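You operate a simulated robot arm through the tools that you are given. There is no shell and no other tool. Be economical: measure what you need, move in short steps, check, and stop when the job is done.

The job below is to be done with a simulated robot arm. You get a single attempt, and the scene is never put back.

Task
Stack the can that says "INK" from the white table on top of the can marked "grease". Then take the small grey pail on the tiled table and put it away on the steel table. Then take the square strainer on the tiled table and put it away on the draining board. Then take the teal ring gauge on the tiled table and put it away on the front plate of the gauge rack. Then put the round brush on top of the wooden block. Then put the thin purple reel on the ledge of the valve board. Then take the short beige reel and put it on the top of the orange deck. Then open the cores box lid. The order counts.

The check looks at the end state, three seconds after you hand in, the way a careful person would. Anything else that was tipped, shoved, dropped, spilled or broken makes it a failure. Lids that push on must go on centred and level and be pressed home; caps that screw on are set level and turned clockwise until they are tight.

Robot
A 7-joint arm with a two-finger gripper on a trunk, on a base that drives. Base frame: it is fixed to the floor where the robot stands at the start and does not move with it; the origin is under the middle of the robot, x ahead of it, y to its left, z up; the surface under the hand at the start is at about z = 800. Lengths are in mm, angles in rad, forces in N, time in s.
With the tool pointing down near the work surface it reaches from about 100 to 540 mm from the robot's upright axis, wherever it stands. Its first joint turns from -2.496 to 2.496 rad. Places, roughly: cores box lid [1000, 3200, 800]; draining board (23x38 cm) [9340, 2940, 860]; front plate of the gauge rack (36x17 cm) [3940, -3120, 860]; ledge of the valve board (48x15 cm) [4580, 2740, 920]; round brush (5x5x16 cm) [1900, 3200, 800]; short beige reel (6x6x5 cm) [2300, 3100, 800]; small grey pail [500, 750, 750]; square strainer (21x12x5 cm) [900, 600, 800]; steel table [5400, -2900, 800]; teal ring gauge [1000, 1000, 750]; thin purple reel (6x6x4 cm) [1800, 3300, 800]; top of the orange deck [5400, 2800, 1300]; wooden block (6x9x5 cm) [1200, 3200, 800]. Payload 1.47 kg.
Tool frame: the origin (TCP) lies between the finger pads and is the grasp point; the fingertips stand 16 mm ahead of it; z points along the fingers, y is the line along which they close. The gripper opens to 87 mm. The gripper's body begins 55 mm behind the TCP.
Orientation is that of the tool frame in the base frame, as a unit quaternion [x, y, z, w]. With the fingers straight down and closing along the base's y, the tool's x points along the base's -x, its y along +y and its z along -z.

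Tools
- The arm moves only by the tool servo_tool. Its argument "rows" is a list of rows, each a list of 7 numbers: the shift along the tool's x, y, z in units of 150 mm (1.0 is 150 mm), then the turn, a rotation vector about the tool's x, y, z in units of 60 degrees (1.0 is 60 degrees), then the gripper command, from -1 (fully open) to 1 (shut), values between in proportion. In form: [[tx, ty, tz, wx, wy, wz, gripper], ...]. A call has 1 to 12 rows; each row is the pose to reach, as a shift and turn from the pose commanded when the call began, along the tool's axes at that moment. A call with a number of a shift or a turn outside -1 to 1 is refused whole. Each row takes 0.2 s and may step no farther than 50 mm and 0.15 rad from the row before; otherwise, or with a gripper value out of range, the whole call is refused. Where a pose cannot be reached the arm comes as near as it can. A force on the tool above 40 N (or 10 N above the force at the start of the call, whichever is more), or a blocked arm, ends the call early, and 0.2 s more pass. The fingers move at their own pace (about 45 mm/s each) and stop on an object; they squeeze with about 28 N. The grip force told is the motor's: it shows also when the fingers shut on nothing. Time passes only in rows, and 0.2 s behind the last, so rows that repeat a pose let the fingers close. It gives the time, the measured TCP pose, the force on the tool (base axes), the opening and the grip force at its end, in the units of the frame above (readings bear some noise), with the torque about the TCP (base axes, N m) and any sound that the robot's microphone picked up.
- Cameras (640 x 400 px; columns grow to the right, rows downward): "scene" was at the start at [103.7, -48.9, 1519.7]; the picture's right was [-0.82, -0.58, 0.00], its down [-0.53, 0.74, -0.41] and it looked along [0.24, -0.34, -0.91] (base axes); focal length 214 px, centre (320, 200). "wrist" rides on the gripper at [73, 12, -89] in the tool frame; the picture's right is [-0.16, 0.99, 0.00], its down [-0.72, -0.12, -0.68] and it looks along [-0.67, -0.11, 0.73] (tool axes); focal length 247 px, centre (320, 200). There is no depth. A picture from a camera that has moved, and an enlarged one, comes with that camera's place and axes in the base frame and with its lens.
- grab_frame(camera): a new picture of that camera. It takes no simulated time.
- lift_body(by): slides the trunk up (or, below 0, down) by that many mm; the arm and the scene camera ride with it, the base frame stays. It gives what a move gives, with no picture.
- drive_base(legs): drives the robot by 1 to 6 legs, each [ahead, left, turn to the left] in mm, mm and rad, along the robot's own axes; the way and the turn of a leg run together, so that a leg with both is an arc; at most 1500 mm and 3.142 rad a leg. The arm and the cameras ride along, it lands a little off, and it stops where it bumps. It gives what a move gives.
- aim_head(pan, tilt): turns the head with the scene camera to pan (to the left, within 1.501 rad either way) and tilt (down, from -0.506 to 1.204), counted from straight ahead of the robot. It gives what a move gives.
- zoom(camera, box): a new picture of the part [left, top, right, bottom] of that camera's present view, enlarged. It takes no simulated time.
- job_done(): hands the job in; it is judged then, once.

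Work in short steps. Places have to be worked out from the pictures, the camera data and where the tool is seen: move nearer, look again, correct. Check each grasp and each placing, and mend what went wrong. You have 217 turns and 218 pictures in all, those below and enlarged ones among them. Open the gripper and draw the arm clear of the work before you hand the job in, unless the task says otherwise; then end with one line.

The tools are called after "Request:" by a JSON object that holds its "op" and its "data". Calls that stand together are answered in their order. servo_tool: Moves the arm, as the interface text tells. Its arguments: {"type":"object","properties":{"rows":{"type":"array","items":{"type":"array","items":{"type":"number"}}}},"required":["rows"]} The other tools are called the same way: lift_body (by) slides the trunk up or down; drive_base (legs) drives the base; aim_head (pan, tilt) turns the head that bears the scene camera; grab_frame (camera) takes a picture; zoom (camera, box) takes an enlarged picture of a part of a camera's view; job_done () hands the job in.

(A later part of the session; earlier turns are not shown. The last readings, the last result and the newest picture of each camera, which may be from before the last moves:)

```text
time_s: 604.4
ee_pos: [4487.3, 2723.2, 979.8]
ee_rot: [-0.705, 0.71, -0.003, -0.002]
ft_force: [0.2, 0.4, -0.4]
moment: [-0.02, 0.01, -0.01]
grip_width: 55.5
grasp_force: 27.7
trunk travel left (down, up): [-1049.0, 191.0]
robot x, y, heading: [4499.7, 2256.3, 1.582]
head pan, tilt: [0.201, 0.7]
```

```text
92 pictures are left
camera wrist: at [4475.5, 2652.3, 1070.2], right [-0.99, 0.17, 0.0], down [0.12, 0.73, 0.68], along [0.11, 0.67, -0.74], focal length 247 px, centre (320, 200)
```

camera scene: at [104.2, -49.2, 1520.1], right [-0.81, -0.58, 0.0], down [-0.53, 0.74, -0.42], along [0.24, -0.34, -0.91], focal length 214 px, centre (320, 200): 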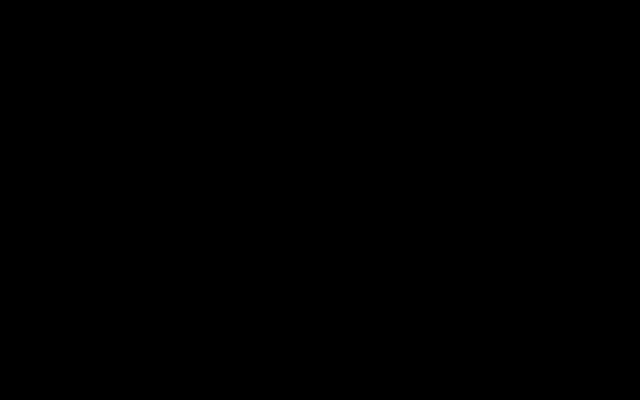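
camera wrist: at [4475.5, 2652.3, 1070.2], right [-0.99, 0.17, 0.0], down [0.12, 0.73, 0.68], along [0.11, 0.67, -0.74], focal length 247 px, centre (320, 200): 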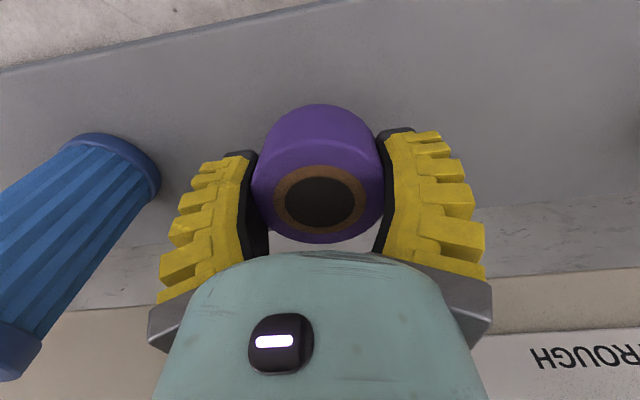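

Request:
{"op": "lift_body", "data": {"by": -22}}

Request:
{"op": "lift_body", "data": {"by": -8}}

Request:
{"op": "lift_body", "data": {"by": -5}}

Request:
{"op": "grab_frame", "data": {"camera": "wrist"}}

```text
time_s: 605.1
ee_pos: [4487.8, 2723.1, 958.6]
ee_rot: [-0.705, 0.709, -0.002, 0.0]
ft_force: [0.0, -0.2, -0.6]
moment: [-0.01, 0.01, -0.02]
grip_width: 55.4
grasp_force: 27.9
trunk travel left (down, up): [-1027.0, 213.0]
robot x, y, heading: [4497.7, 2255.4, 1.578]
head pan, tilt: [0.201, 0.7]
```

```text
time_s: 605.7
ee_pos: [4487.2, 2723.4, 949.4]
ee_rot: [-0.705, 0.71, -0.002, -0.002]
ft_force: [0.6, 0.5, 0.3]
moment: [0.0, -0.01, 0.01]
grip_width: 55.0
grasp_force: 28.5
trunk travel left (down, up): [-1019.0, 221.0]
robot x, y, heading: [4494.2, 2250.2, 1.572]
head pan, tilt: [0.201, 0.7]
```

```text
time_s: 606.2
ee_pos: [4486.9, 2722.9, 945.0]
ee_rot: [-0.704, 0.71, -0.003, -0.002]
ft_force: [-1.0, -0.1, -1.0]
moment: [0.0, -0.01, 0.03]
grip_width: 55.4
grasp_force: 27.8
trunk travel left (down, up): [-1014.0, 226.0]
robot x, y, heading: [4499.5, 2250.7, 1.583]
head pan, tilt: [0.201, 0.7]
```

```text
91 pictures are left
camera wrist: at [4475.5, 2652.3, 1035.2], right [-0.99, 0.17, 0.0], down [0.12, 0.73, 0.68], along [0.11, 0.67, -0.74], focal length 247 px, centre (320, 200)
```

wrist: 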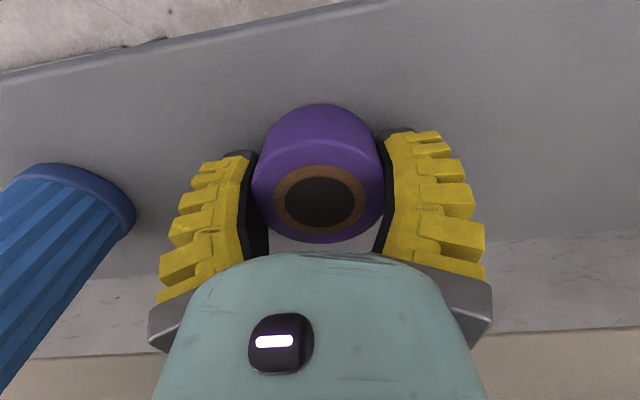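

Request:
{"op": "lift_body", "data": {"by": -6}}

Request:
{"op": "lift_body", "data": {"by": -5}}

Request:
{"op": "lift_body", "data": {"by": -5}}

```text
time_s: 606.8
ee_pos: [4487.7, 2725.3, 940.6]
ee_rot: [-0.704, 0.71, -0.003, -0.001]
ft_force: [0.6, -5.4, 18.6]
moment: [-0.06, 0.04, -0.01]
grip_width: 56.6
grasp_force: 27.5
trunk travel left (down, up): [-1008.0, 232.0]
robot x, y, heading: [4496.0, 2255.1, 1.579]
head pan, tilt: [0.201, 0.7]
```

```text
time_s: 607.3
ee_pos: [4486.9, 2724.2, 934.0]
ee_rot: [-0.704, 0.71, -0.003, -0.001]
ft_force: [-0.1, -4.0, 17.5]
moment: [0.0, 0.0, 0.0]
grip_width: 58.1
grasp_force: 27.7
trunk travel left (down, up): [-1003.0, 237.0]
robot x, y, heading: [4499.7, 2258.5, 1.576]
head pan, tilt: [0.201, 0.7]
```

```text
time_s: 607.7
ee_pos: [4487.0, 2725.0, 934.0]
ee_rot: [-0.704, 0.71, -0.004, -0.002]
ft_force: [-0.7, -5.5, 24.7]
moment: [0.08, 0.26, 0.08]
grip_width: 58.5
grasp_force: 28.0
trunk travel left (down, up): [-1002.0, 238.0]
robot x, y, heading: [4497.7, 2251.2, 1.581]
head pan, tilt: [0.201, 0.7]
stopped: the force on the tool passed its limit at 59 N (the readings are from after the stop); the commanded pose is now the measured one
```

Contact was made at 940 (I over-pressed slightly; fingertips reached the ledge). Raise 4 mm, open, and lift.

Request:
{"op": "lift_body", "data": {"by": 4}}

Request:
{"op": "servo_tool", "data": {"rows": [[0, 0, 0, 0, 0, 0, 0], [0, 0, 0, 0, 0, 0, -0.8], [0, 0, 0, 0, 0, 0, -0.8], [0, 0, 0, 0, 0, 0, -0.8]]}}

Request:
{"op": "lift_body", "data": {"by": 200}}

Request:
{"op": "grab_frame", "data": {"camera": "wrist"}}

```text
time_s: 608.2
ee_pos: [4487.7, 2723.5, 936.3]
ee_rot: [-0.705, 0.709, -0.004, -0.001]
ft_force: [-0.1, -0.7, -0.1]
moment: [-0.01, 0.0, 0.03]
grip_width: 58.4
grasp_force: 27.6
trunk travel left (down, up): [-1006.0, 234.0]
robot x, y, heading: [4497.5, 2252.0, 1.579]
head pan, tilt: [0.201, 0.7]
```

```text
time_s: 609.2
ee_pos: [4487.1, 2724.0, 936.9]
ee_rot: [-0.704, 0.71, -0.004, -0.003]
ft_force: [0.0, -1.1, -0.3]
moment: [0.01, 0.0, 0.0]
grip_width: 80.6
grasp_force: 1.4
trunk travel left (down, up): [-1006.0, 234.0]
robot x, y, heading: [4499.5, 2253.2, 1.582]
head pan, tilt: [0.201, 0.7]
```

```text
time_s: 611.4
ee_pos: [4488.1, 2723.2, 1136.5]
ee_rot: [-0.705, 0.709, -0.005, -0.003]
ft_force: [0.8, 0.2, -0.1]
moment: [-0.02, -0.01, -0.01]
grip_width: 80.6
grasp_force: 0.8
trunk travel left (down, up): [-1206.0, 34.0]
robot x, y, heading: [4500.1, 2250.7, 1.575]
head pan, tilt: [0.201, 0.7]
```

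```text
90 pictures are left
camera wrist: at [4475.6, 2651.9, 1226.8], right [-0.99, 0.17, 0.0], down [0.12, 0.73, 0.67], along [0.11, 0.66, -0.74], focal length 247 px, centre (320, 200)
```

wrist: 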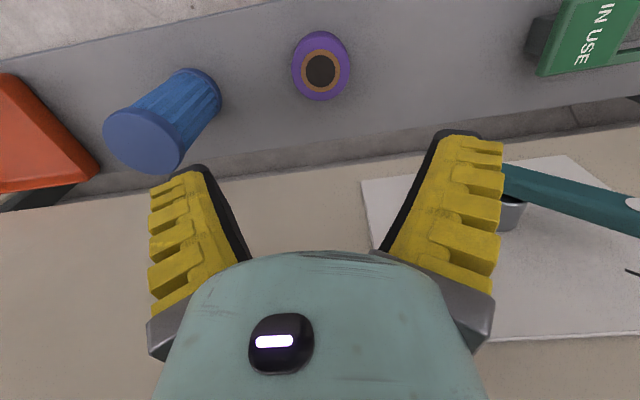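

Purple reel stands on the ledge. Now for the beige reel on the turntable near (2277, 3115): drive west.

Request:
{"op": "drive_base", "data": {"legs": [[-450, 0, 0], [0, 1500, 0], [0, 640, -0.005]]}}

Request:
{"op": "drive_base", "data": {"legs": [[650, 0, 0]]}}

Request:
{"op": "grab_frame", "data": {"camera": "wrist"}}

```text
time_s: 624.4
ee_pos: [2328.7, 2209.8, 1137.7]
ee_rot: [0.712, -0.703, 0.004, 0.002]
ft_force: [0.0, -0.1, 0.4]
moment: [0.01, -0.03, 0.02]
grip_width: 80.4
grasp_force: 1.6
trunk travel left (down, up): [-1206.0, 34.0]
robot x, y, heading: [2347.2, 1741.2, 1.597]
head pan, tilt: [0.201, 0.7]
```

```text
time_s: 628.0
ee_pos: [2320.5, 2849.2, 1137.4]
ee_rot: [0.707, -0.707, 0.004, 0.003]
ft_force: [0.4, 0.1, -0.3]
moment: [0.03, 0.03, -0.02]
grip_width: 80.3
grasp_force: 1.1
trunk travel left (down, up): [-1206.0, 34.0]
robot x, y, heading: [2336.5, 2377.8, 1.583]
head pan, tilt: [0.201, 0.7]
```

```text
89 pictures are left
camera wrist: at [2308.4, 2777.1, 1226.9], right [-0.99, 0.16, 0.0], down [0.11, 0.73, 0.67], along [0.11, 0.67, -0.74], focal length 247 px, centre (320, 200)
```

wrist: 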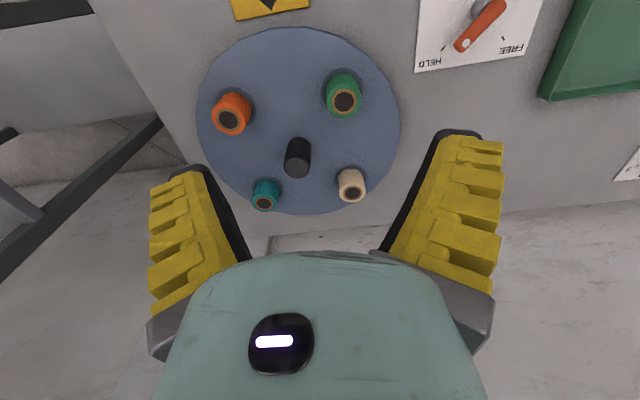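

Beige reel top ≈ (2296, 3139), free around. Drive over it.

Request:
{"op": "drive_base", "data": {"legs": [[265, 20, -0.012]]}}

Request:
{"op": "grab_frame", "data": {"camera": "wrist"}}

```text
time_s: 629.9
ee_pos: [2303.0, 3114.6, 1137.0]
ee_rot: [-0.704, 0.71, -0.004, -0.003]
ft_force: [-1.1, 0.3, 0.3]
moment: [0.0, 0.01, 0.02]
grip_width: 80.4
grasp_force: 0.8
trunk travel left (down, up): [-1206.0, 34.0]
robot x, y, heading: [2312.2, 2642.3, 1.578]
head pan, tilt: [0.201, 0.7]
```

```text
88 pictures are left
camera wrist: at [2289.5, 3042.6, 1226.9], right [-0.99, 0.17, 0.0], down [0.12, 0.73, 0.67], along [0.12, 0.66, -0.74], focal length 247 px, centre (320, 200)
```

wrist: 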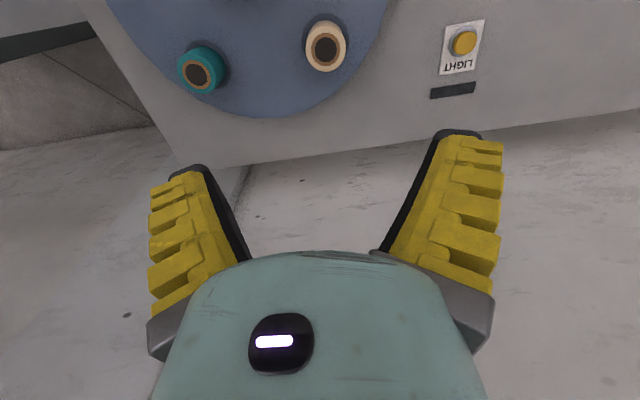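

Triangulated: (2297, 3114), top z≈843. Adjust 6 mm and descend.

Request:
{"op": "servo_tool", "data": {"rows": [[0, 0.04, 0, 0, 0, 0, -1], [0, 0.04, 0, 0, 0, 0, -1]]}}

Request:
{"op": "lift_body", "data": {"by": -230}}

Request:
{"op": "grab_frame", "data": {"camera": "wrist"}}

```text
time_s: 630.5
ee_pos: [2295.1, 3112.8, 1136.1]
ee_rot: [-0.704, 0.71, -0.004, -0.002]
ft_force: [0.7, 1.0, -0.2]
moment: [-0.02, 0.02, 0.0]
grip_width: 86.7
grasp_force: 0.0
trunk travel left (down, up): [-1206.0, 34.0]
robot x, y, heading: [2311.2, 2645.6, 1.577]
head pan, tilt: [0.201, 0.7]
```

```text
time_s: 632.9
ee_pos: [2294.9, 3113.4, 906.6]
ee_rot: [-0.704, 0.71, -0.003, -0.003]
ft_force: [1.1, -0.5, -0.8]
moment: [0.03, 0.0, 0.0]
grip_width: 87.1
grasp_force: 0.1
trunk travel left (down, up): [-976.0, 264.0]
robot x, y, heading: [2305.3, 2639.7, 1.579]
head pan, tilt: [0.201, 0.7]
```

```text
87 pictures are left
camera wrist: at [2282.8, 3042.4, 996.9], right [-0.99, 0.17, 0.0], down [0.12, 0.73, 0.67], along [0.12, 0.66, -0.74], focal length 247 px, centre (320, 200)
```

wrist: 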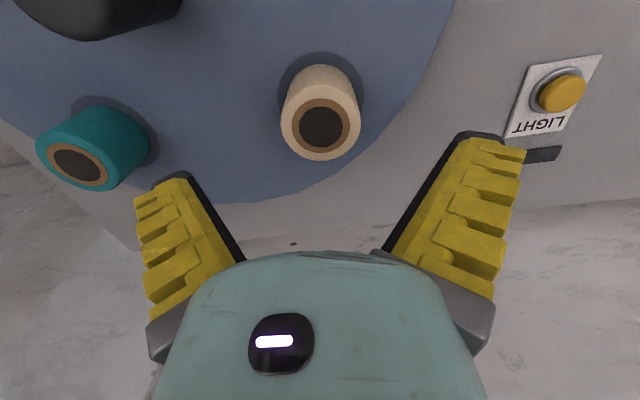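

Good. Lower 84 mm and grip, then lift straight.

Request:
{"op": "lift_body", "data": {"by": -84}}

Request:
{"op": "servo_tool", "data": {"rows": [[0, 0, 0, 0, 0, 0, 0], [0, 0, 0, 0, 0, 0, 1], [0, 0, 0, 0, 0, 0, 1], [0, 0, 0, 0, 0, 0, 1], [0, 0, 0, 0, 0, 0, 1]]}}

Request:
{"op": "lift_body", "data": {"by": 120}}

Request:
{"op": "grab_frame", "data": {"camera": "wrist"}}

```text
time_s: 634.1
ee_pos: [2295.9, 3113.9, 821.7]
ee_rot: [-0.704, 0.71, -0.004, -0.003]
ft_force: [0.0, 0.1, 0.6]
moment: [0.02, -0.02, -0.01]
grip_width: 86.9
grasp_force: 0.1
trunk travel left (down, up): [-892.0, 348.0]
robot x, y, heading: [2311.7, 2643.8, 1.572]
head pan, tilt: [0.201, 0.7]
```

```text
time_s: 635.3
ee_pos: [2295.1, 3112.3, 822.4]
ee_rot: [-0.704, 0.71, -0.004, -0.002]
ft_force: [0.2, -0.3, 1.3]
moment: [-0.04, -0.02, 0.0]
grip_width: 54.5
grasp_force: 28.0
trunk travel left (down, up): [-892.0, 348.0]
robot x, y, heading: [2314.5, 2642.9, 1.568]
head pan, tilt: [0.201, 0.7]
```

```text
time_s: 636.8
ee_pos: [2294.7, 3113.8, 944.4]
ee_rot: [-0.704, 0.71, -0.004, -0.003]
ft_force: [0.0, 0.4, -1.6]
moment: [0.01, 0.01, 0.04]
grip_width: 54.1
grasp_force: 28.4
trunk travel left (down, up): [-1012.0, 228.0]
robot x, y, heading: [2311.8, 2643.8, 1.574]
head pan, tilt: [0.201, 0.7]
```

```text
86 pictures are left
camera wrist: at [2282.8, 3042.1, 1032.8], right [-0.99, 0.17, 0.0], down [0.12, 0.73, 0.67], along [0.12, 0.66, -0.74], focal length 247 px, centre (320, 200)
```

wrist: 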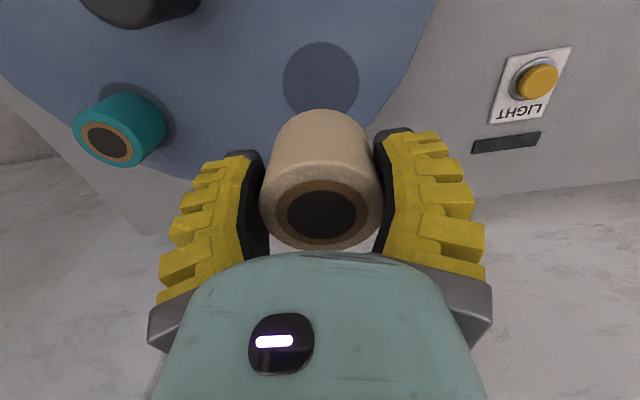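

Held. Raise, back off and drive toward the orange deck at (5400, 2800).

Request:
{"op": "lift_body", "data": {"by": 222}}

Request:
{"op": "drive_base", "data": {"legs": [[-960, 0, 0], [0, -1500, 0], [0, -1250, 0]]}}

Request:
{"op": "grab_frame", "data": {"camera": "wrist"}}

```text
time_s: 639.1
ee_pos: [2294.7, 3112.5, 1165.6]
ee_rot: [-0.704, 0.71, -0.003, -0.002]
ft_force: [0.6, 0.0, -0.7]
moment: [0.03, 0.03, -0.03]
grip_width: 54.1
grasp_force: 28.4
trunk travel left (down, up): [-1234.0, 6.0]
robot x, y, heading: [2314.6, 2645.4, 1.571]
head pan, tilt: [0.201, 0.7]
```

```text
time_s: 657.0
ee_pos: [5033.4, 2289.3, 1165.1]
ee_rot: [0.722, -0.692, 0.004, 0.002]
ft_force: [0.4, 0.4, -0.8]
moment: [-0.01, 0.02, 0.01]
grip_width: 52.6
grasp_force: 28.1
trunk travel left (down, up): [-1234.0, 6.0]
robot x, y, heading: [5077.2, 1821.2, 1.634]
head pan, tilt: [0.201, 0.7]
```

```text
85 pictures are left
camera wrist: at [5023.9, 2216.1, 1254.8], right [-0.99, 0.11, 0.0], down [0.08, 0.73, 0.67], along [0.08, 0.67, -0.74], focal length 247 px, centre (320, 200)
```

wrist: 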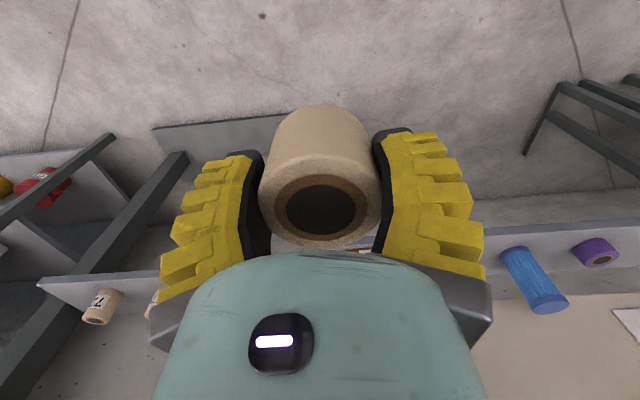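

I correct the heading and raise the hand with the arm so as to see over the deck (z≈1300).

Request:
{"op": "drive_base", "data": {"legs": [[-200, 0, 0], [0, 0, -0.063]]}}

Request:
{"op": "servo_tool", "data": {"rows": [[0, 0, -0.3, 0, 0, 0, 1], [0, 0, -0.6, 0, 0, 0, 1], [0, 0, -0.8, 0, 0, 0, 1], [0, 0, -1, 0, 0, 0, 1]]}}

Request:
{"op": "servo_tool", "data": {"rows": [[0, 0, -0.3, 0, 0, 0, 1], [0, 0, -0.6, 0, 0, 0, 1], [0, 0, -0.8, 0, 0, 0, 1], [0, 0, -1, 0, 0, 0, 1]]}}

Request:
{"op": "grab_frame", "data": {"camera": "wrist"}}

```text
time_s: 659.1
ee_pos: [5074.6, 2087.4, 1164.7]
ee_rot: [-0.7, 0.714, -0.004, -0.002]
ft_force: [-0.8, 0.0, 0.1]
moment: [-0.02, 0.0, 0.06]
grip_width: 52.5
grasp_force: 27.9
trunk travel left (down, up): [-1234.0, 6.0]
robot x, y, heading: [5084.3, 1618.7, 1.569]
head pan, tilt: [0.201, 0.7]
```

```text
time_s: 660.1
ee_pos: [5074.2, 2086.3, 1164.4]
ee_rot: [-0.7, 0.714, -0.004, -0.002]
ft_force: [0.1, -0.3, -1.1]
moment: [0.01, 0.0, 0.0]
grip_width: 52.4
grasp_force: 27.3
out of reach, approached as far as the arm can: row 1, 2, 3, 4
trunk travel left (down, up): [-1234.0, 6.0]
robot x, y, heading: [5085.0, 1617.5, 1.566]
head pan, tilt: [0.201, 0.7]
```

```text
time_s: 661.1
ee_pos: [5074.2, 2086.4, 1165.5]
ee_rot: [-0.701, 0.714, -0.003, -0.002]
ft_force: [0.2, 0.1, 0.3]
moment: [-0.02, -0.01, -0.02]
grip_width: 52.4
grasp_force: 27.7
out of reach, approached as far as the arm can: row 1, 2, 3, 4
trunk travel left (down, up): [-1234.0, 6.0]
robot x, y, heading: [5084.6, 1615.9, 1.567]
head pan, tilt: [0.201, 0.7]
```

```text
84 pictures are left
camera wrist: at [5060.9, 2015.7, 1254.8], right [-0.98, 0.18, 0.0], down [0.13, 0.73, 0.67], along [0.12, 0.66, -0.74], focal length 247 px, centre (320, 200)
```

wrist: 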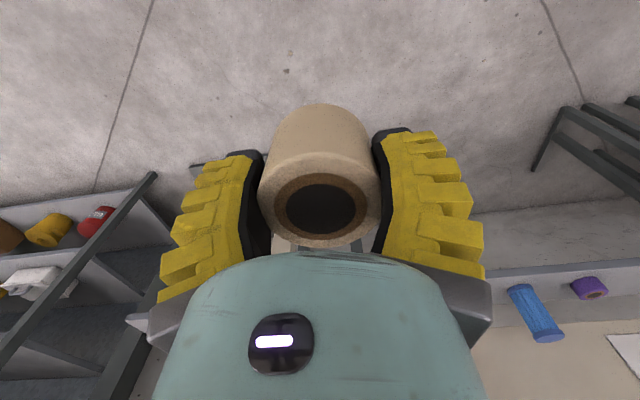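

The arm won't rise here at this stretch; I try drawing in while rising.

Request:
{"op": "servo_tool", "data": {"rows": [[0.2, 0, 0, 0, 0, 0, 1], [0.4, 0, 0, 0, 0, 0, 1], [0.5, 0, -0.2, 0, 0, 0, 1], [0.5, 0, -0.4, 0, 0, 0, 1], [0.5, 0, -0.6, 0, 0, 0, 1], [0.5, 0, -0.8, 0, 0, 0, 1], [0.5, 0, -1, 0, 0, 0, 1]]}}

```text
time_s: 662.7
ee_pos: [5107.5, 2071.7, 1250.7]
ee_rot: [-0.702, 0.712, -0.007, -0.003]
ft_force: [1.9, -0.2, -0.5]
moment: [0.04, 0.12, 0.01]
grip_width: 51.9
grasp_force: 27.9
out of reach, approached as far as the arm can: row 3, 4, 5, 6, 7
trunk travel left (down, up): [-1234.0, 6.0]
robot x, y, heading: [5086.4, 1617.6, 1.565]
head pan, tilt: [0.201, 0.7]
```

Rising works from here; continue up.

Request:
{"op": "servo_tool", "data": {"rows": [[0, 0, -0.2, 0, 0, 0, 1], [0, 0, -0.4, 0, 0, 0, 1], [0, 0, -0.6, 0, 0, 0, 1], [0, 0, -0.8, 0, 0, 0, 1], [0, 0, -1, 0, 0, 0, 1]]}}

Request:
{"op": "grab_frame", "data": {"camera": "wrist"}}

```text
time_s: 663.9
ee_pos: [5111.1, 2130.0, 1312.3]
ee_rot: [-0.701, 0.713, -0.005, -0.003]
ft_force: [-0.6, 0.3, 0.4]
moment: [-0.01, 0.0, 0.0]
grip_width: 51.5
grasp_force: 28.3
out of reach, approached as far as the arm can: row 1, 2, 3, 4, 5
trunk travel left (down, up): [-1234.0, 6.0]
robot x, y, heading: [5083.5, 1619.2, 1.567]
head pan, tilt: [0.201, 0.7]
```

```text
83 pictures are left
camera wrist: at [5098.4, 2058.8, 1401.9], right [-0.98, 0.18, 0.0], down [0.13, 0.73, 0.67], along [0.12, 0.66, -0.74], focal length 247 px, centre (320, 200)
```

wrist: 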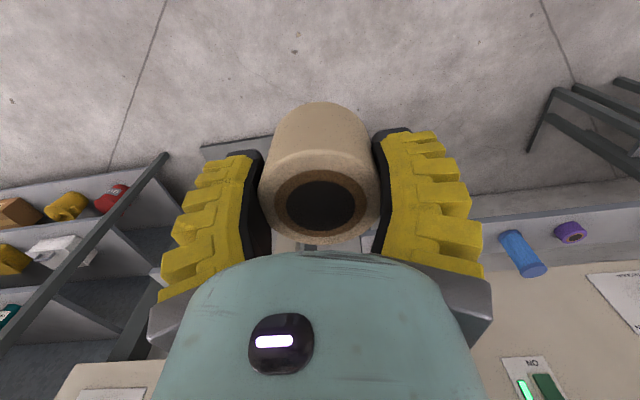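

Request:
{"op": "servo_tool", "data": {"rows": [[0, 0, -0.2, 0, 0, 0, 1], [0, 0, -0.4, 0, 0, 0, 1], [0, 0, -0.6, 0, 0, 0, 1], [0, 0, -0.8, 0, 0, 0, 1], [0, 0, -1, 0, 0, 0, 1]]}}

Request:
{"op": "grab_frame", "data": {"camera": "wrist"}}

```text
time_s: 665.1
ee_pos: [5117.2, 2211.3, 1404.5]
ee_rot: [-0.7, 0.714, -0.005, -0.004]
ft_force: [-0.3, -0.8, -0.4]
moment: [0.01, 0.01, -0.01]
grip_width: 51.4
grasp_force: 28.1
out of reach, approached as far as the arm can: row 1, 2, 3, 4, 5
trunk travel left (down, up): [-1234.0, 6.0]
robot x, y, heading: [5083.7, 1619.6, 1.57]
head pan, tilt: [0.201, 0.7]
```

```text
82 pictures are left
camera wrist: at [5103.6, 2139.3, 1495.0], right [-0.98, 0.18, 0.0], down [0.13, 0.73, 0.67], along [0.12, 0.66, -0.74], focal length 247 px, centre (320, 200)
```

wrist: 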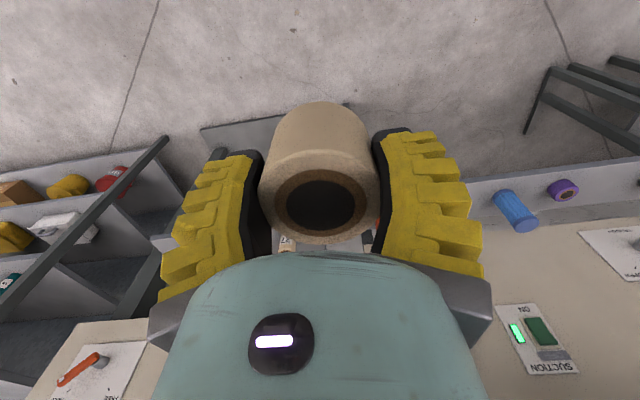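

I shift west and ahead so that the deck comes into the left part of the view.

Request:
{"op": "drive_base", "data": {"legs": [[200, 230, 0]]}}

Request:
{"op": "grab_frame", "data": {"camera": "wrist"}}

```text
time_s: 667.1
ee_pos: [4886.6, 2408.3, 1404.7]
ee_rot: [-0.702, 0.712, -0.003, -0.003]
ft_force: [0.2, -0.1, -0.5]
moment: [-0.02, 0.01, 0.02]
grip_width: 51.4
grasp_force: 28.1
trunk travel left (down, up): [-1234.0, 6.0]
robot x, y, heading: [4858.2, 1814.3, 1.578]
head pan, tilt: [0.201, 0.7]
```

```text
81 pictures are left
camera wrist: at [4873.7, 2336.6, 1494.8], right [-0.99, 0.17, 0.0], down [0.12, 0.73, 0.67], along [0.12, 0.66, -0.74], focal length 247 px, centre (320, 200)
```

wrist: 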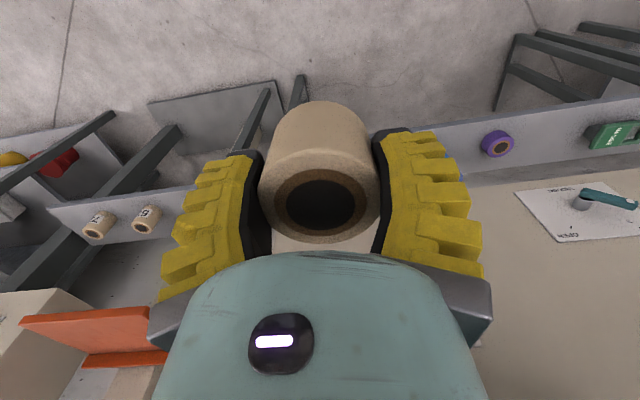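

Request:
{"op": "zoom", "data": {"camera": "wrist", "box": [0, 180, 220, 400]}}

```text
1.82 times, centred on (110, 290) of wrist
camera zoom: at [4873.7, 2336.6, 1494.8], right [-0.99, 0.17, 0.0], down [0.12, 0.73, 0.67], along [0.12, 0.66, -0.74], focal length 449 px, centre (702, 36)
```

zoom: 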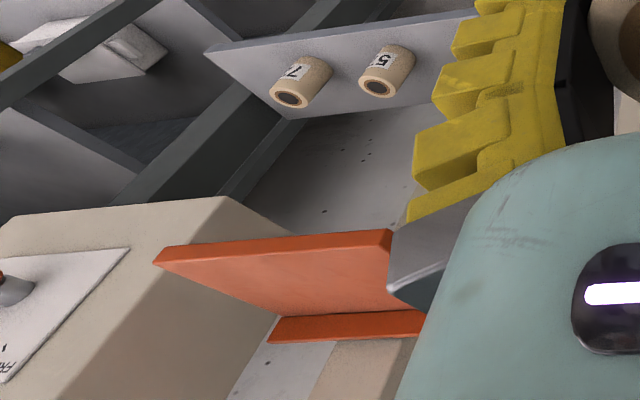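

The deck spans about x 5253–5534, y 2720–2900, z≈1300. I drive so the reel is above (5385, 2790).

Request:
{"op": "drive_base", "data": {"legs": [[0, -497, -0.008], [250, 0, 0]]}}

Request:
{"op": "grab_frame", "data": {"camera": "wrist"}}

```text
time_s: 671.5
ee_pos: [5389.8, 2660.4, 1405.4]
ee_rot: [-0.703, 0.711, -0.004, -0.003]
ft_force: [-0.4, -0.5, -1.2]
moment: [-0.01, 0.0, 0.02]
grip_width: 51.1
grasp_force: 28.0
trunk travel left (down, up): [-1234.0, 6.0]
robot x, y, heading: [5364.5, 2067.6, 1.579]
head pan, tilt: [0.201, 0.7]
```

```text
79 pictures are left
camera wrist: at [5376.8, 2588.7, 1494.8], right [-0.99, 0.17, 0.0], down [0.12, 0.73, 0.67], along [0.12, 0.66, -0.74], focal length 247 px, centre (320, 200)
```

wrist: 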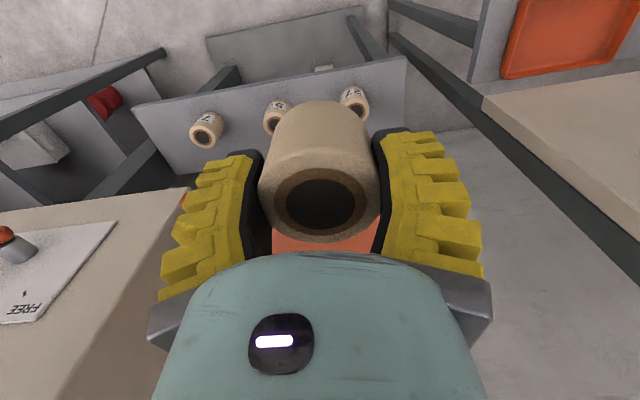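

The deck lies straight ahead under the reel. Move in 130 mm and look.

Request:
{"op": "drive_base", "data": {"legs": [[130, 0, 0]]}}

Request:
{"op": "grab_frame", "data": {"camera": "wrist"}}

```text
time_s: 672.8
ee_pos: [5388.4, 2788.1, 1404.3]
ee_rot: [-0.703, 0.711, -0.004, -0.003]
ft_force: [0.1, -0.5, -0.6]
moment: [0.01, -0.02, 0.04]
grip_width: 50.7
grasp_force: 28.5
trunk travel left (down, up): [-1234.0, 6.0]
robot x, y, heading: [5363.4, 2198.2, 1.568]
head pan, tilt: [0.201, 0.7]
```

```text
78 pictures are left
camera wrist: at [5376.5, 2717.5, 1494.8], right [-0.99, 0.17, 0.0], down [0.12, 0.73, 0.67], along [0.12, 0.66, -0.74], focal length 247 px, centre (320, 200)
```

wrist: 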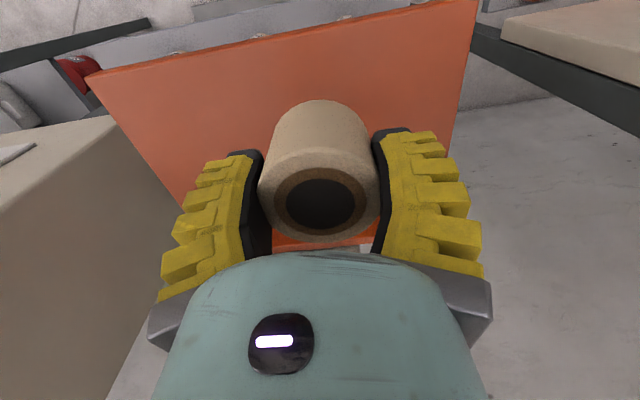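

Deck is empty; move 30 mm further in, then lower.

Request:
{"op": "drive_base", "data": {"legs": [[32, 0, 0]]}}

Request:
{"op": "lift_body", "data": {"by": -60}}

Request:
{"op": "grab_frame", "data": {"camera": "wrist"}}

```text
time_s: 673.6
ee_pos: [5388.3, 2820.2, 1404.9]
ee_rot: [-0.703, 0.712, -0.004, -0.002]
ft_force: [-0.5, 0.2, 0.0]
moment: [0.01, 0.0, -0.01]
grip_width: 50.8
grasp_force: 27.5
trunk travel left (down, up): [-1234.0, 6.0]
robot x, y, heading: [5366.1, 2231.1, 1.572]
head pan, tilt: [0.201, 0.7]
```

```text
time_s: 674.6
ee_pos: [5390.1, 2820.0, 1344.8]
ee_rot: [-0.702, 0.712, -0.005, -0.003]
ft_force: [-0.2, -0.3, -1.5]
moment: [0.02, 0.0, -0.02]
grip_width: 50.7
grasp_force: 28.3
trunk travel left (down, up): [-1174.0, 66.0]
robot x, y, heading: [5363.4, 2228.4, 1.575]
head pan, tilt: [0.201, 0.7]
```

```text
77 pictures are left
camera wrist: at [5376.7, 2749.4, 1434.8], right [-0.99, 0.17, 0.0], down [0.12, 0.73, 0.67], along [0.12, 0.66, -0.74], focal length 247 px, centre (320, 200)
```

wrist: 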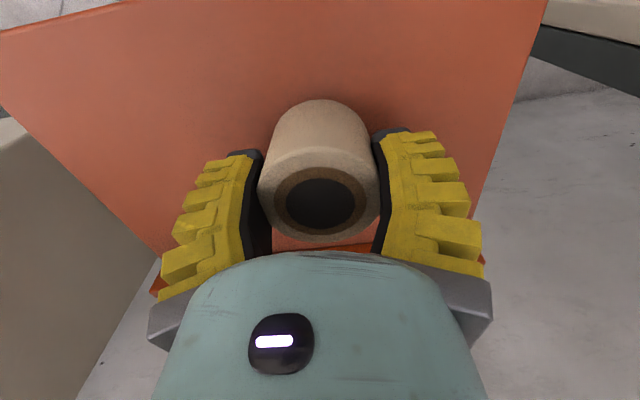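

Request:
{"op": "lift_body", "data": {"by": -9}}

Request:
{"op": "lift_body", "data": {"by": -4}}

```text
time_s: 675.2
ee_pos: [5388.9, 2821.8, 1336.7]
ee_rot: [-0.703, 0.711, -0.004, -0.002]
ft_force: [0.3, -3.6, 11.8]
moment: [-0.04, 0.01, -0.02]
grip_width: 50.6
grasp_force: 28.0
trunk travel left (down, up): [-1165.0, 75.0]
robot x, y, heading: [5360.0, 2230.0, 1.57]
head pan, tilt: [0.201, 0.7]
```

```text
time_s: 675.7
ee_pos: [5389.1, 2822.6, 1334.2]
ee_rot: [-0.703, 0.711, -0.003, -0.002]
ft_force: [0.4, -2.4, 18.3]
moment: [0.07, 0.02, 0.01]
grip_width: 52.0
grasp_force: 28.0
trunk travel left (down, up): [-1161.0, 79.0]
robot x, y, heading: [5360.6, 2223.5, 1.574]
head pan, tilt: [0.201, 0.7]
```

Contact (≈1337). Release and lift away.

Request:
{"op": "lift_body", "data": {"by": 2}}

Request:
{"op": "servo_tool", "data": {"rows": [[0, 0, 0, 0, 0, 0, 0], [0, 0, 0, 0, 0, 0, -0.9], [0, 0, 0, 0, 0, 0, -0.9], [0, 0, 0, 0, 0, 0, -0.9]]}}

Request:
{"op": "lift_body", "data": {"by": 80}}

Request:
{"op": "grab_frame", "data": {"camera": "wrist"}}

```text
time_s: 676.2
ee_pos: [5390.0, 2820.5, 1333.2]
ee_rot: [-0.703, 0.711, -0.004, -0.003]
ft_force: [0.8, 1.2, 2.9]
moment: [0.17, 0.01, 0.0]
grip_width: 51.4
grasp_force: 28.5
trunk travel left (down, up): [-1163.0, 77.0]
robot x, y, heading: [5363.4, 2228.8, 1.572]
head pan, tilt: [0.201, 0.7]
```

```text
time_s: 677.2
ee_pos: [5389.9, 2821.3, 1332.8]
ee_rot: [-0.703, 0.712, -0.004, -0.003]
ft_force: [-0.5, -0.7, 0.3]
moment: [0.03, -0.01, -0.01]
grip_width: 83.9
grasp_force: 0.7
trunk travel left (down, up): [-1163.0, 77.0]
robot x, y, heading: [5364.9, 2227.3, 1.574]
head pan, tilt: [0.201, 0.7]
```

```text
time_s: 678.4
ee_pos: [5389.3, 2820.5, 1411.6]
ee_rot: [-0.703, 0.711, -0.005, -0.003]
ft_force: [-0.4, -0.3, -0.3]
moment: [0.03, -0.01, -0.01]
grip_width: 83.8
grasp_force: 1.1
out of reach, approached as far as the arm can: row 1
trunk travel left (down, up): [-1240.0, 0.0]
robot x, y, heading: [5364.4, 2231.1, 1.57]
head pan, tilt: [0.201, 0.7]
```

```text
76 pictures are left
camera wrist: at [5376.6, 2749.3, 1501.1], right [-0.99, 0.17, 0.0], down [0.12, 0.73, 0.67], along [0.12, 0.66, -0.74], focal length 247 px, centre (320, 200)
```

wrist: 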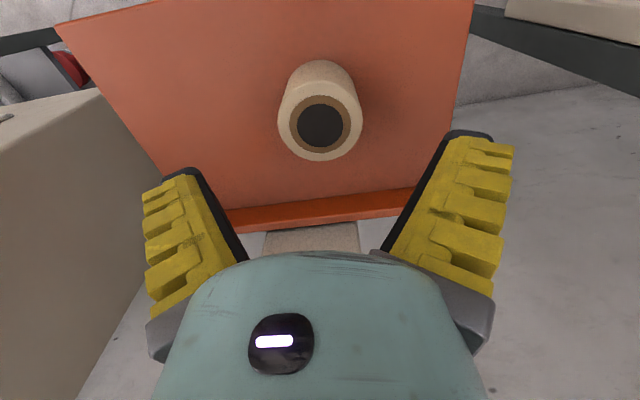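

Reel stands on the orange deck. Last: the cores box lid. Back away, bring the arm back to its low posture and drive west.

Request:
{"op": "drive_base", "data": {"legs": [[-600, 0, 0]]}}

Request:
{"op": "servo_tool", "data": {"rows": [[0.2, 0, 0.2, 0, 0, 0, -1], [0.4, 0, 0.4, 0, 0, 0, -1], [0.5, 0, 0.6, 0, 0, 0, -1], [0.6, 0, 0.8, 0, 0, 0, -1], [0.7, 0, 1, 0, 0, 0, -1]]}}

Request:
{"op": "servo_tool", "data": {"rows": [[0, 0, 0.2, 0, 0, 0, -1], [0, 0, 0.4, 0, 0, 0, -1], [0, 0, 0.6, 0, 0, 0, -1], [0, 0, 0.7, 0, 0, 0, -1]]}}

Request:
{"op": "drive_base", "data": {"legs": [[0, 1500, 0], [0, 1500, 0], [0, 1380, 0]]}}

```text
time_s: 681.8
ee_pos: [5389.5, 2210.8, 1411.8]
ee_rot: [-0.705, 0.709, -0.004, -0.003]
ft_force: [1.1, 0.0, 0.4]
moment: [0.02, 0.01, -0.01]
grip_width: 83.6
grasp_force: 0.5
trunk travel left (down, up): [-1240.0, 0.0]
robot x, y, heading: [5367.2, 1621.3, 1.587]
head pan, tilt: [0.201, 0.7]
```

```text
time_s: 683.0
ee_pos: [5389.1, 2100.6, 1262.4]
ee_rot: [-0.705, 0.71, -0.004, -0.004]
ft_force: [-1.1, 0.5, 0.0]
moment: [-0.03, 0.04, 0.01]
grip_width: 87.0
grasp_force: 0.0
out of reach, approached as far as the arm can: row 1, 2
trunk travel left (down, up): [-1240.0, 0.0]
robot x, y, heading: [5370.7, 1613.6, 1.584]
head pan, tilt: [0.201, 0.7]
```

```text
time_s: 684.0
ee_pos: [5390.7, 2103.7, 1202.8]
ee_rot: [-0.705, 0.709, -0.005, -0.003]
ft_force: [-0.8, 0.4, 0.3]
moment: [0.01, 0.01, -0.04]
grip_width: 87.1
grasp_force: 0.0
out of reach, approached as far as the arm can: row 3, 4
trunk travel left (down, up): [-1240.0, 0.0]
robot x, y, heading: [5367.8, 1615.4, 1.582]
head pan, tilt: [0.201, 0.7]
```

```text
time_s: 705.0
ee_pos: [1028.9, 2148.5, 1202.3]
ee_rot: [-0.695, 0.719, -0.004, -0.003]
ft_force: [-0.5, 0.4, 0.1]
moment: [0.0, -0.02, 0.02]
grip_width: 86.8
grasp_force: 0.0
trunk travel left (down, up): [-1240.0, 0.0]
robot x, y, heading: [994.8, 1661.0, 1.554]
head pan, tilt: [0.201, 0.7]
```

Request:
{"op": "drive_base", "data": {"legs": [[0, 0, 0.017], [880, 0, 0]]}}

Request:
{"op": "grab_frame", "data": {"camera": "wrist"}}

```text
time_s: 710.0
ee_pos: [1022.7, 3038.3, 1201.9]
ee_rot: [-0.7, 0.714, -0.005, -0.003]
ft_force: [-0.5, -0.2, 0.0]
moment: [0.01, 0.02, 0.0]
grip_width: 86.7
grasp_force: 0.0
trunk travel left (down, up): [-1240.0, 0.0]
robot x, y, heading: [992.0, 2552.3, 1.565]
head pan, tilt: [0.201, 0.7]
```

```text
75 pictures are left
camera wrist: at [1009.3, 2966.7, 1292.1], right [-0.98, 0.18, 0.0], down [0.13, 0.73, 0.67], along [0.12, 0.66, -0.74], focal length 247 px, centre (320, 200)
```

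wrist: 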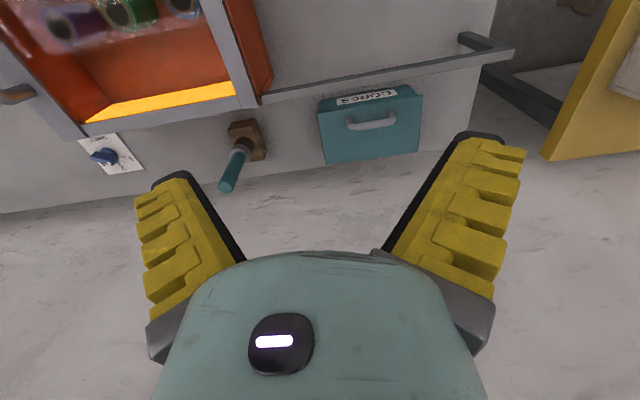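

Request:
{"op": "zoom", "data": {"camera": "wrist", "box": [240, 20, 540, 190]}}

```text
2.13 times, centred on (390, 105) of wrist
camera zoom: at [1009.3, 2966.7, 1292.1], right [-0.98, 0.18, 0.0], down [0.13, 0.73, 0.67], along [0.12, 0.66, -0.74], focal length 527 px, centre (171, 403)
```

zoom: 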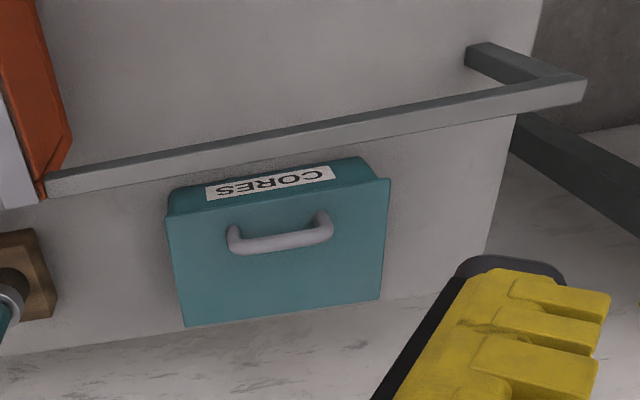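

The CORES box has a U-handle near the front of its lid (hinge at the back) and a guard rail in front at y≈3103, z≈866. I move nearer to measure lid and handle.

Request:
{"op": "drive_base", "data": {"legs": [[110, 60, 0.005]]}}

Request:
{"op": "zoom", "data": {"camera": "wrist", "box": [190, 0, 450, 160]}}

Request:
{"op": "lift_body", "data": {"by": -200}}

Request:
{"op": "zoom", "data": {"camera": "wrist", "box": [160, 0, 480, 200]}}

```text
time_s: 711.3
ee_pos: [960.6, 3148.4, 1202.1]
ee_rot: [-0.701, 0.713, -0.005, -0.004]
ft_force: [0.2, 0.1, 0.4]
moment: [-0.05, 0.03, 0.0]
grip_width: 86.9
grasp_force: 0.0
trunk travel left (down, up): [-1240.0, 0.0]
robot x, y, heading: [931.1, 2659.9, 1.579]
head pan, tilt: [0.201, 0.7]
```

```text
2.46 times, centred on (320, 80) of wrist
camera zoom: at [948.1, 3076.7, 1292.0], right [-0.98, 0.17, 0.0], down [0.13, 0.73, 0.67], along [0.12, 0.66, -0.74], focal length 608 px, centre (320, 495)
```

zoom: 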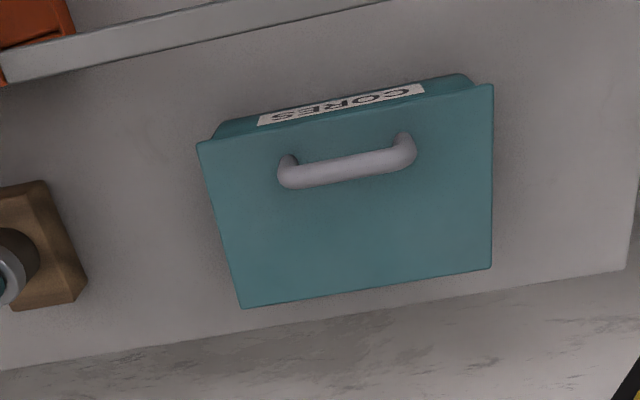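

```text
time_s: 713.4
ee_pos: [960.4, 3148.3, 1001.5]
ee_rot: [-0.701, 0.713, -0.005, -0.003]
ft_force: [0.0, -0.5, 0.5]
moment: [-0.03, -0.02, 0.02]
grip_width: 86.9
grasp_force: 0.0
trunk travel left (down, up): [-1040.0, 200.0]
robot x, y, heading: [935.8, 2659.1, 1.571]
head pan, tilt: [0.201, 0.7]
```

```text
2.00 times, centred on (320, 100) of wrist
camera zoom: at [948.1, 3076.8, 1092.1], right [-0.98, 0.17, 0.0], down [0.13, 0.73, 0.67], along [0.12, 0.66, -0.74], focal length 494 px, centre (320, 400)
```

zoom: 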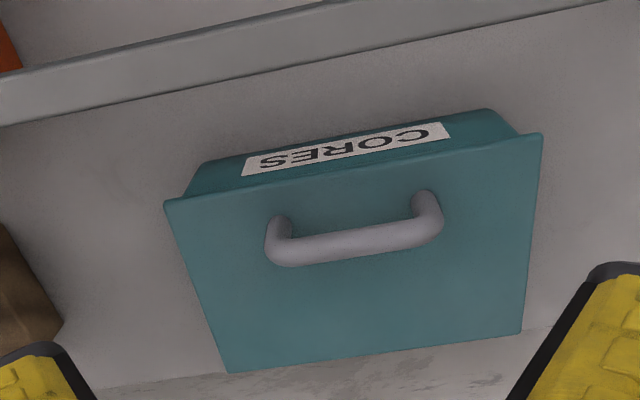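

Measured: lid z≈820, x 852–1050, hinge at y≈3282; handle bar centre (949, 3186, 854). I turn the hand 90° so the fingers close across the bar, and draw it in.

Request:
{"op": "servo_tool", "data": {"rows": [[0, 0, 0, 0, 0, 0.14, -1], [0, 0, 0, 0, 0, 0.28, -1], [0, 0, 0, 0, 0, 0.42, -1], [0, 0, 0, 0, 0, 0.56, -1], [0, 0, 0, 0, 0, 0.7, -1], [0, 0, 0, 0, 0, 0.75, -1]]}}

Request:
{"op": "servo_tool", "data": {"rows": [[0, 0, 0, 0, 0, 0.14, -1], [0, 0, 0, 0, 0, 0.28, -1], [0, 0, 0, 0, 0, 0.42, -1], [0, 0, 0, 0, 0, 0.56, -1], [0, 0, 0, 0, 0, 0.7, -1], [0, 0, 0, 0, 0, 0.75, -1]]}}

Request:
{"op": "servo_tool", "data": {"rows": [[0, -0.25, 0, 0, 0, 0, -1], [0, -0.5, 0, 0, 0, 0, -1], [0, -0.7, 0, 0, 0, 0, -1]]}}

```text
time_s: 714.8
ee_pos: [961.5, 3147.9, 1002.1]
ee_rot: [-0.374, 0.927, -0.005, -0.001]
ft_force: [0.0, 0.0, -0.1]
moment: [-0.02, 0.02, 0.03]
grip_width: 87.0
grasp_force: 0.1
trunk travel left (down, up): [-1040.0, 200.0]
robot x, y, heading: [935.7, 2662.7, 1.575]
head pan, tilt: [0.201, 0.7]
```

```text
time_s: 716.2
ee_pos: [960.0, 3146.9, 1001.2]
ee_rot: [0.007, 1.0, -0.007, 0.002]
ft_force: [0.1, -0.7, 0.5]
moment: [0.02, 0.01, 0.02]
grip_width: 87.0
grasp_force: 0.0
trunk travel left (down, up): [-1040.0, 200.0]
robot x, y, heading: [932.2, 2661.9, 1.573]
head pan, tilt: [0.201, 0.7]
```

```text
time_s: 717.0
ee_pos: [959.4, 3041.0, 1001.9]
ee_rot: [0.005, 1.0, -0.008, 0.0]
ft_force: [0.6, 0.9, -0.1]
moment: [-0.01, 0.04, 0.0]
grip_width: 86.8
grasp_force: 0.0
trunk travel left (down, up): [-1040.0, 200.0]
robot x, y, heading: [934.4, 2662.5, 1.566]
head pan, tilt: [0.201, 0.7]
```

Drive so the TCP is over the handle, then dry-run the opening arc in the air.

Request:
{"op": "drive_base", "data": {"legs": [[145, 8, 0]]}}

Request:
{"op": "servo_tool", "data": {"rows": [[0, 0.085, -0.157, 0, 0, 0, -0.15], [0, 0.208, -0.287, 0, 0, 0, -0.15], [0, 0.361, -0.381, 0, 0, 0, -0.15], [0, 0.533, -0.431, 0, 0, 0, -0.15], [0, 0.712, -0.436, 0, 0, 0, -0.15], [0, 0.886, -0.395, 0, 0, 0, -0.15], [0, 0.993, -0.342, 0, 0, 0, -0.15]]}}

Request:
{"op": "grab_frame", "data": {"camera": "wrist"}}

```text
time_s: 718.4
ee_pos: [952.6, 3185.9, 1000.9]
ee_rot: [0.008, 1.0, -0.008, 0.001]
ft_force: [-0.9, -0.8, 0.4]
moment: [0.03, 0.02, 0.02]
grip_width: 87.1
grasp_force: 0.0
trunk travel left (down, up): [-1040.0, 200.0]
robot x, y, heading: [925.1, 2806.2, 1.575]
head pan, tilt: [0.201, 0.7]
```

```text
time_s: 720.0
ee_pos: [954.0, 3334.7, 1051.4]
ee_rot: [0.008, 1.0, -0.008, 0.0]
ft_force: [-0.5, -0.2, 0.3]
moment: [0.0, -0.04, 0.0]
grip_width: 55.4
grasp_force: 3.6
out of reach, approached as far as the arm can: row 1, 2, 3
trunk travel left (down, up): [-1040.0, 200.0]
robot x, y, heading: [925.4, 2808.4, 1.569]
head pan, tilt: [0.201, 0.7]
```

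```text
71 pictures are left
camera wrist: at [881.6, 3349.5, 1140.9], right [0.17, 0.98, -0.02], down [0.72, -0.12, 0.68], along [0.67, -0.13, -0.73], focal length 247 px, centre (320, 200)
```

wrist: 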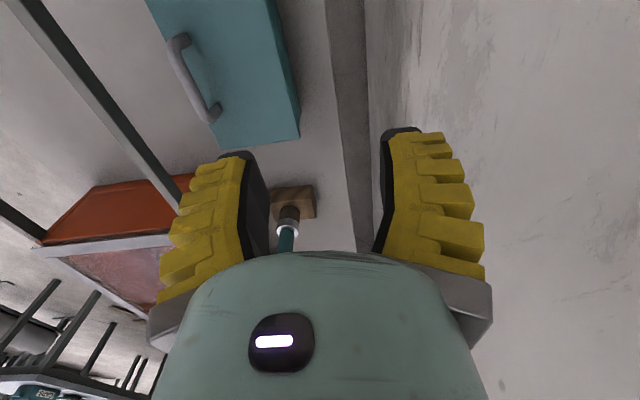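

The end of the arc is reachable; the first part reported limits. I return and test how far rows 1–2 deviate.

Request:
{"op": "servo_tool", "data": {"rows": [[0, -0.107, -0.053, 0, 0, 0, -0.15], [0, -0.281, -0.094, 0, 0, 0, -0.15], [0, -0.46, -0.089, 0, 0, 0, -0.15], [0, -0.632, -0.039, 0, 0, 0, -0.15], [0, -0.785, 0.055, 0, 0, 0, -0.15], [0, -0.908, 0.185, 0, 0, 0, -0.15], [0, -0.993, 0.342, 0, 0, 0, -0.15]]}}

Request:
{"op": "servo_tool", "data": {"rows": [[0, 0.085, -0.157, 0, 0, 0, -0.15], [0, 0.085, -0.157, 0, 0, 0, -0.15]]}}

Request:
{"op": "servo_tool", "data": {"rows": [[0, 0.123, -0.13, 0, 0, 0, -0.15], [0, 0.123, -0.13, 0, 0, 0, -0.15]]}}

```text
time_s: 721.6
ee_pos: [951.0, 3193.2, 1007.1]
ee_rot: [0.007, 1.0, -0.007, -0.001]
ft_force: [0.8, -0.1, 0.3]
moment: [-0.01, 0.05, 0.0]
grip_width: 55.2
grasp_force: 4.0
out of reach, approached as far as the arm can: row 4, 5, 6, 7
trunk travel left (down, up): [-1040.0, 200.0]
robot x, y, heading: [925.2, 2807.8, 1.57]
head pan, tilt: [0.201, 0.7]
```

```text
time_s: 722.2
ee_pos: [952.5, 3194.5, 1006.1]
ee_rot: [0.008, 1.0, -0.008, 0.001]
ft_force: [-0.1, 0.7, -0.1]
moment: [-0.02, -0.02, -0.01]
grip_width: 55.0
grasp_force: 3.9
out of reach, approached as far as the arm can: row 1, 2
trunk travel left (down, up): [-1040.0, 200.0]
robot x, y, heading: [925.5, 2805.6, 1.572]
head pan, tilt: [0.201, 0.7]
```

```text
time_s: 722.8
ee_pos: [951.9, 3202.0, 1012.1]
ee_rot: [0.008, 1.0, -0.008, 0.001]
ft_force: [0.4, 0.4, 1.0]
moment: [0.02, 0.01, 0.02]
grip_width: 55.3
grasp_force: 3.3
out of reach, approached as far as the arm can: row 1, 2
trunk travel left (down, up): [-1040.0, 200.0]
robot x, y, heading: [927.6, 2808.9, 1.573]
head pan, tilt: [0.201, 0.7]
```

The limit is an upper one at short reach; starting lower relative to the trunk fixes it. I lower the arm 42 mm and dry-run again.

Request:
{"op": "servo_tool", "data": {"rows": [[0, -0.05, 0.14, 0, 0, 0, -0.15], [0, -0.107, 0.28, 0, 0, 0, -0.15], [0, -0.107, 0.28, 0, 0, 0, -0.15]]}}

Request:
{"op": "servo_tool", "data": {"rows": [[0, 0.085, -0.157, 0, 0, 0, -0.15], [0, 0.208, -0.287, 0, 0, 0, -0.15], [0, 0.361, -0.381, 0, 0, 0, -0.15], [0, 0.533, -0.431, 0, 0, 0, -0.15], [0, 0.712, -0.436, 0, 0, 0, -0.15], [0, 0.886, -0.395, 0, 0, 0, -0.15], [0, 0.712, -0.436, 0, 0, 0, -0.15], [0, 0.533, -0.431, 0, 0, 0, -0.15], [0, 0.361, -0.381, 0, 0, 0, -0.15], [0, 0.208, -0.287, 0, 0, 0, -0.15], [0, 0.085, -0.157, 0, 0, 0, -0.15], [0, 0, 0, 0, 0, 0, -0.15]]}}

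Request:
{"op": "grab_frame", "data": {"camera": "wrist"}}

```text
time_s: 723.6
ee_pos: [953.5, 3185.0, 968.5]
ee_rot: [0.007, 1.0, -0.007, 0.001]
ft_force: [-0.4, 0.2, 0.1]
moment: [0.0, 0.01, 0.0]
grip_width: 55.2
grasp_force: 3.7
trunk travel left (down, up): [-1040.0, 200.0]
robot x, y, heading: [921.5, 2809.3, 1.57]
head pan, tilt: [0.201, 0.7]
```

```text
time_s: 726.2
ee_pos: [953.9, 3183.7, 968.4]
ee_rot: [0.008, 1.0, -0.008, 0.001]
ft_force: [0.3, -0.3, -0.5]
moment: [-0.02, -0.01, -0.01]
grip_width: 55.4
grasp_force: 3.5
trunk travel left (down, up): [-1040.0, 200.0]
robot x, y, heading: [925.8, 2804.3, 1.575]
head pan, tilt: [0.201, 0.7]
```

```text
70 pictures are left
camera wrist: at [881.2, 3198.8, 1057.3], right [0.17, 0.98, -0.01], down [0.72, -0.12, 0.68], along [0.67, -0.13, -0.73], focal length 247 px, centre (320, 200)
```

wrist: 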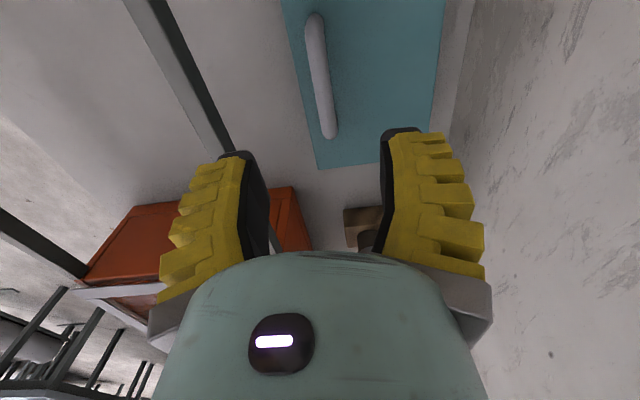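

No limits now. Handle is between the fingers (y≈3186). Lower the trunk 115 mm onto it.

Request:
{"op": "lift_body", "data": {"by": -85}}

Request:
{"op": "grab_frame", "data": {"camera": "wrist"}}

```text
time_s: 727.4
ee_pos: [954.9, 3184.2, 883.1]
ee_rot: [0.008, 1.0, -0.008, 0.0]
ft_force: [0.7, 0.2, 0.2]
moment: [-0.01, 0.0, -0.01]
grip_width: 55.0
grasp_force: 3.8
trunk travel left (down, up): [-955.0, 285.0]
robot x, y, heading: [924.8, 2808.2, 1.574]
head pan, tilt: [0.201, 0.7]
```

```text
69 pictures are left
camera wrist: at [880.7, 3199.0, 972.5], right [0.17, 0.98, -0.01], down [0.72, -0.12, 0.68], along [0.67, -0.13, -0.73], focal length 247 px, centre (320, 200)
```

wrist: 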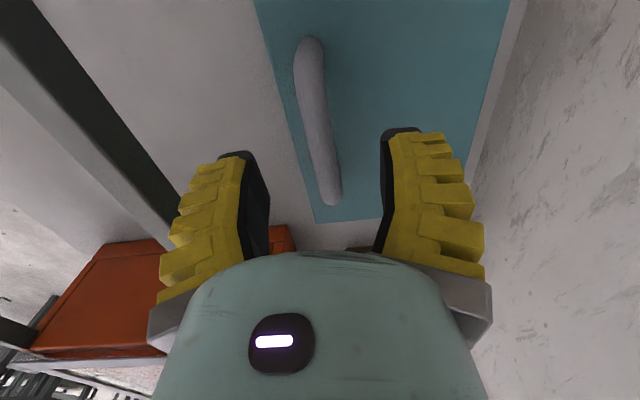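

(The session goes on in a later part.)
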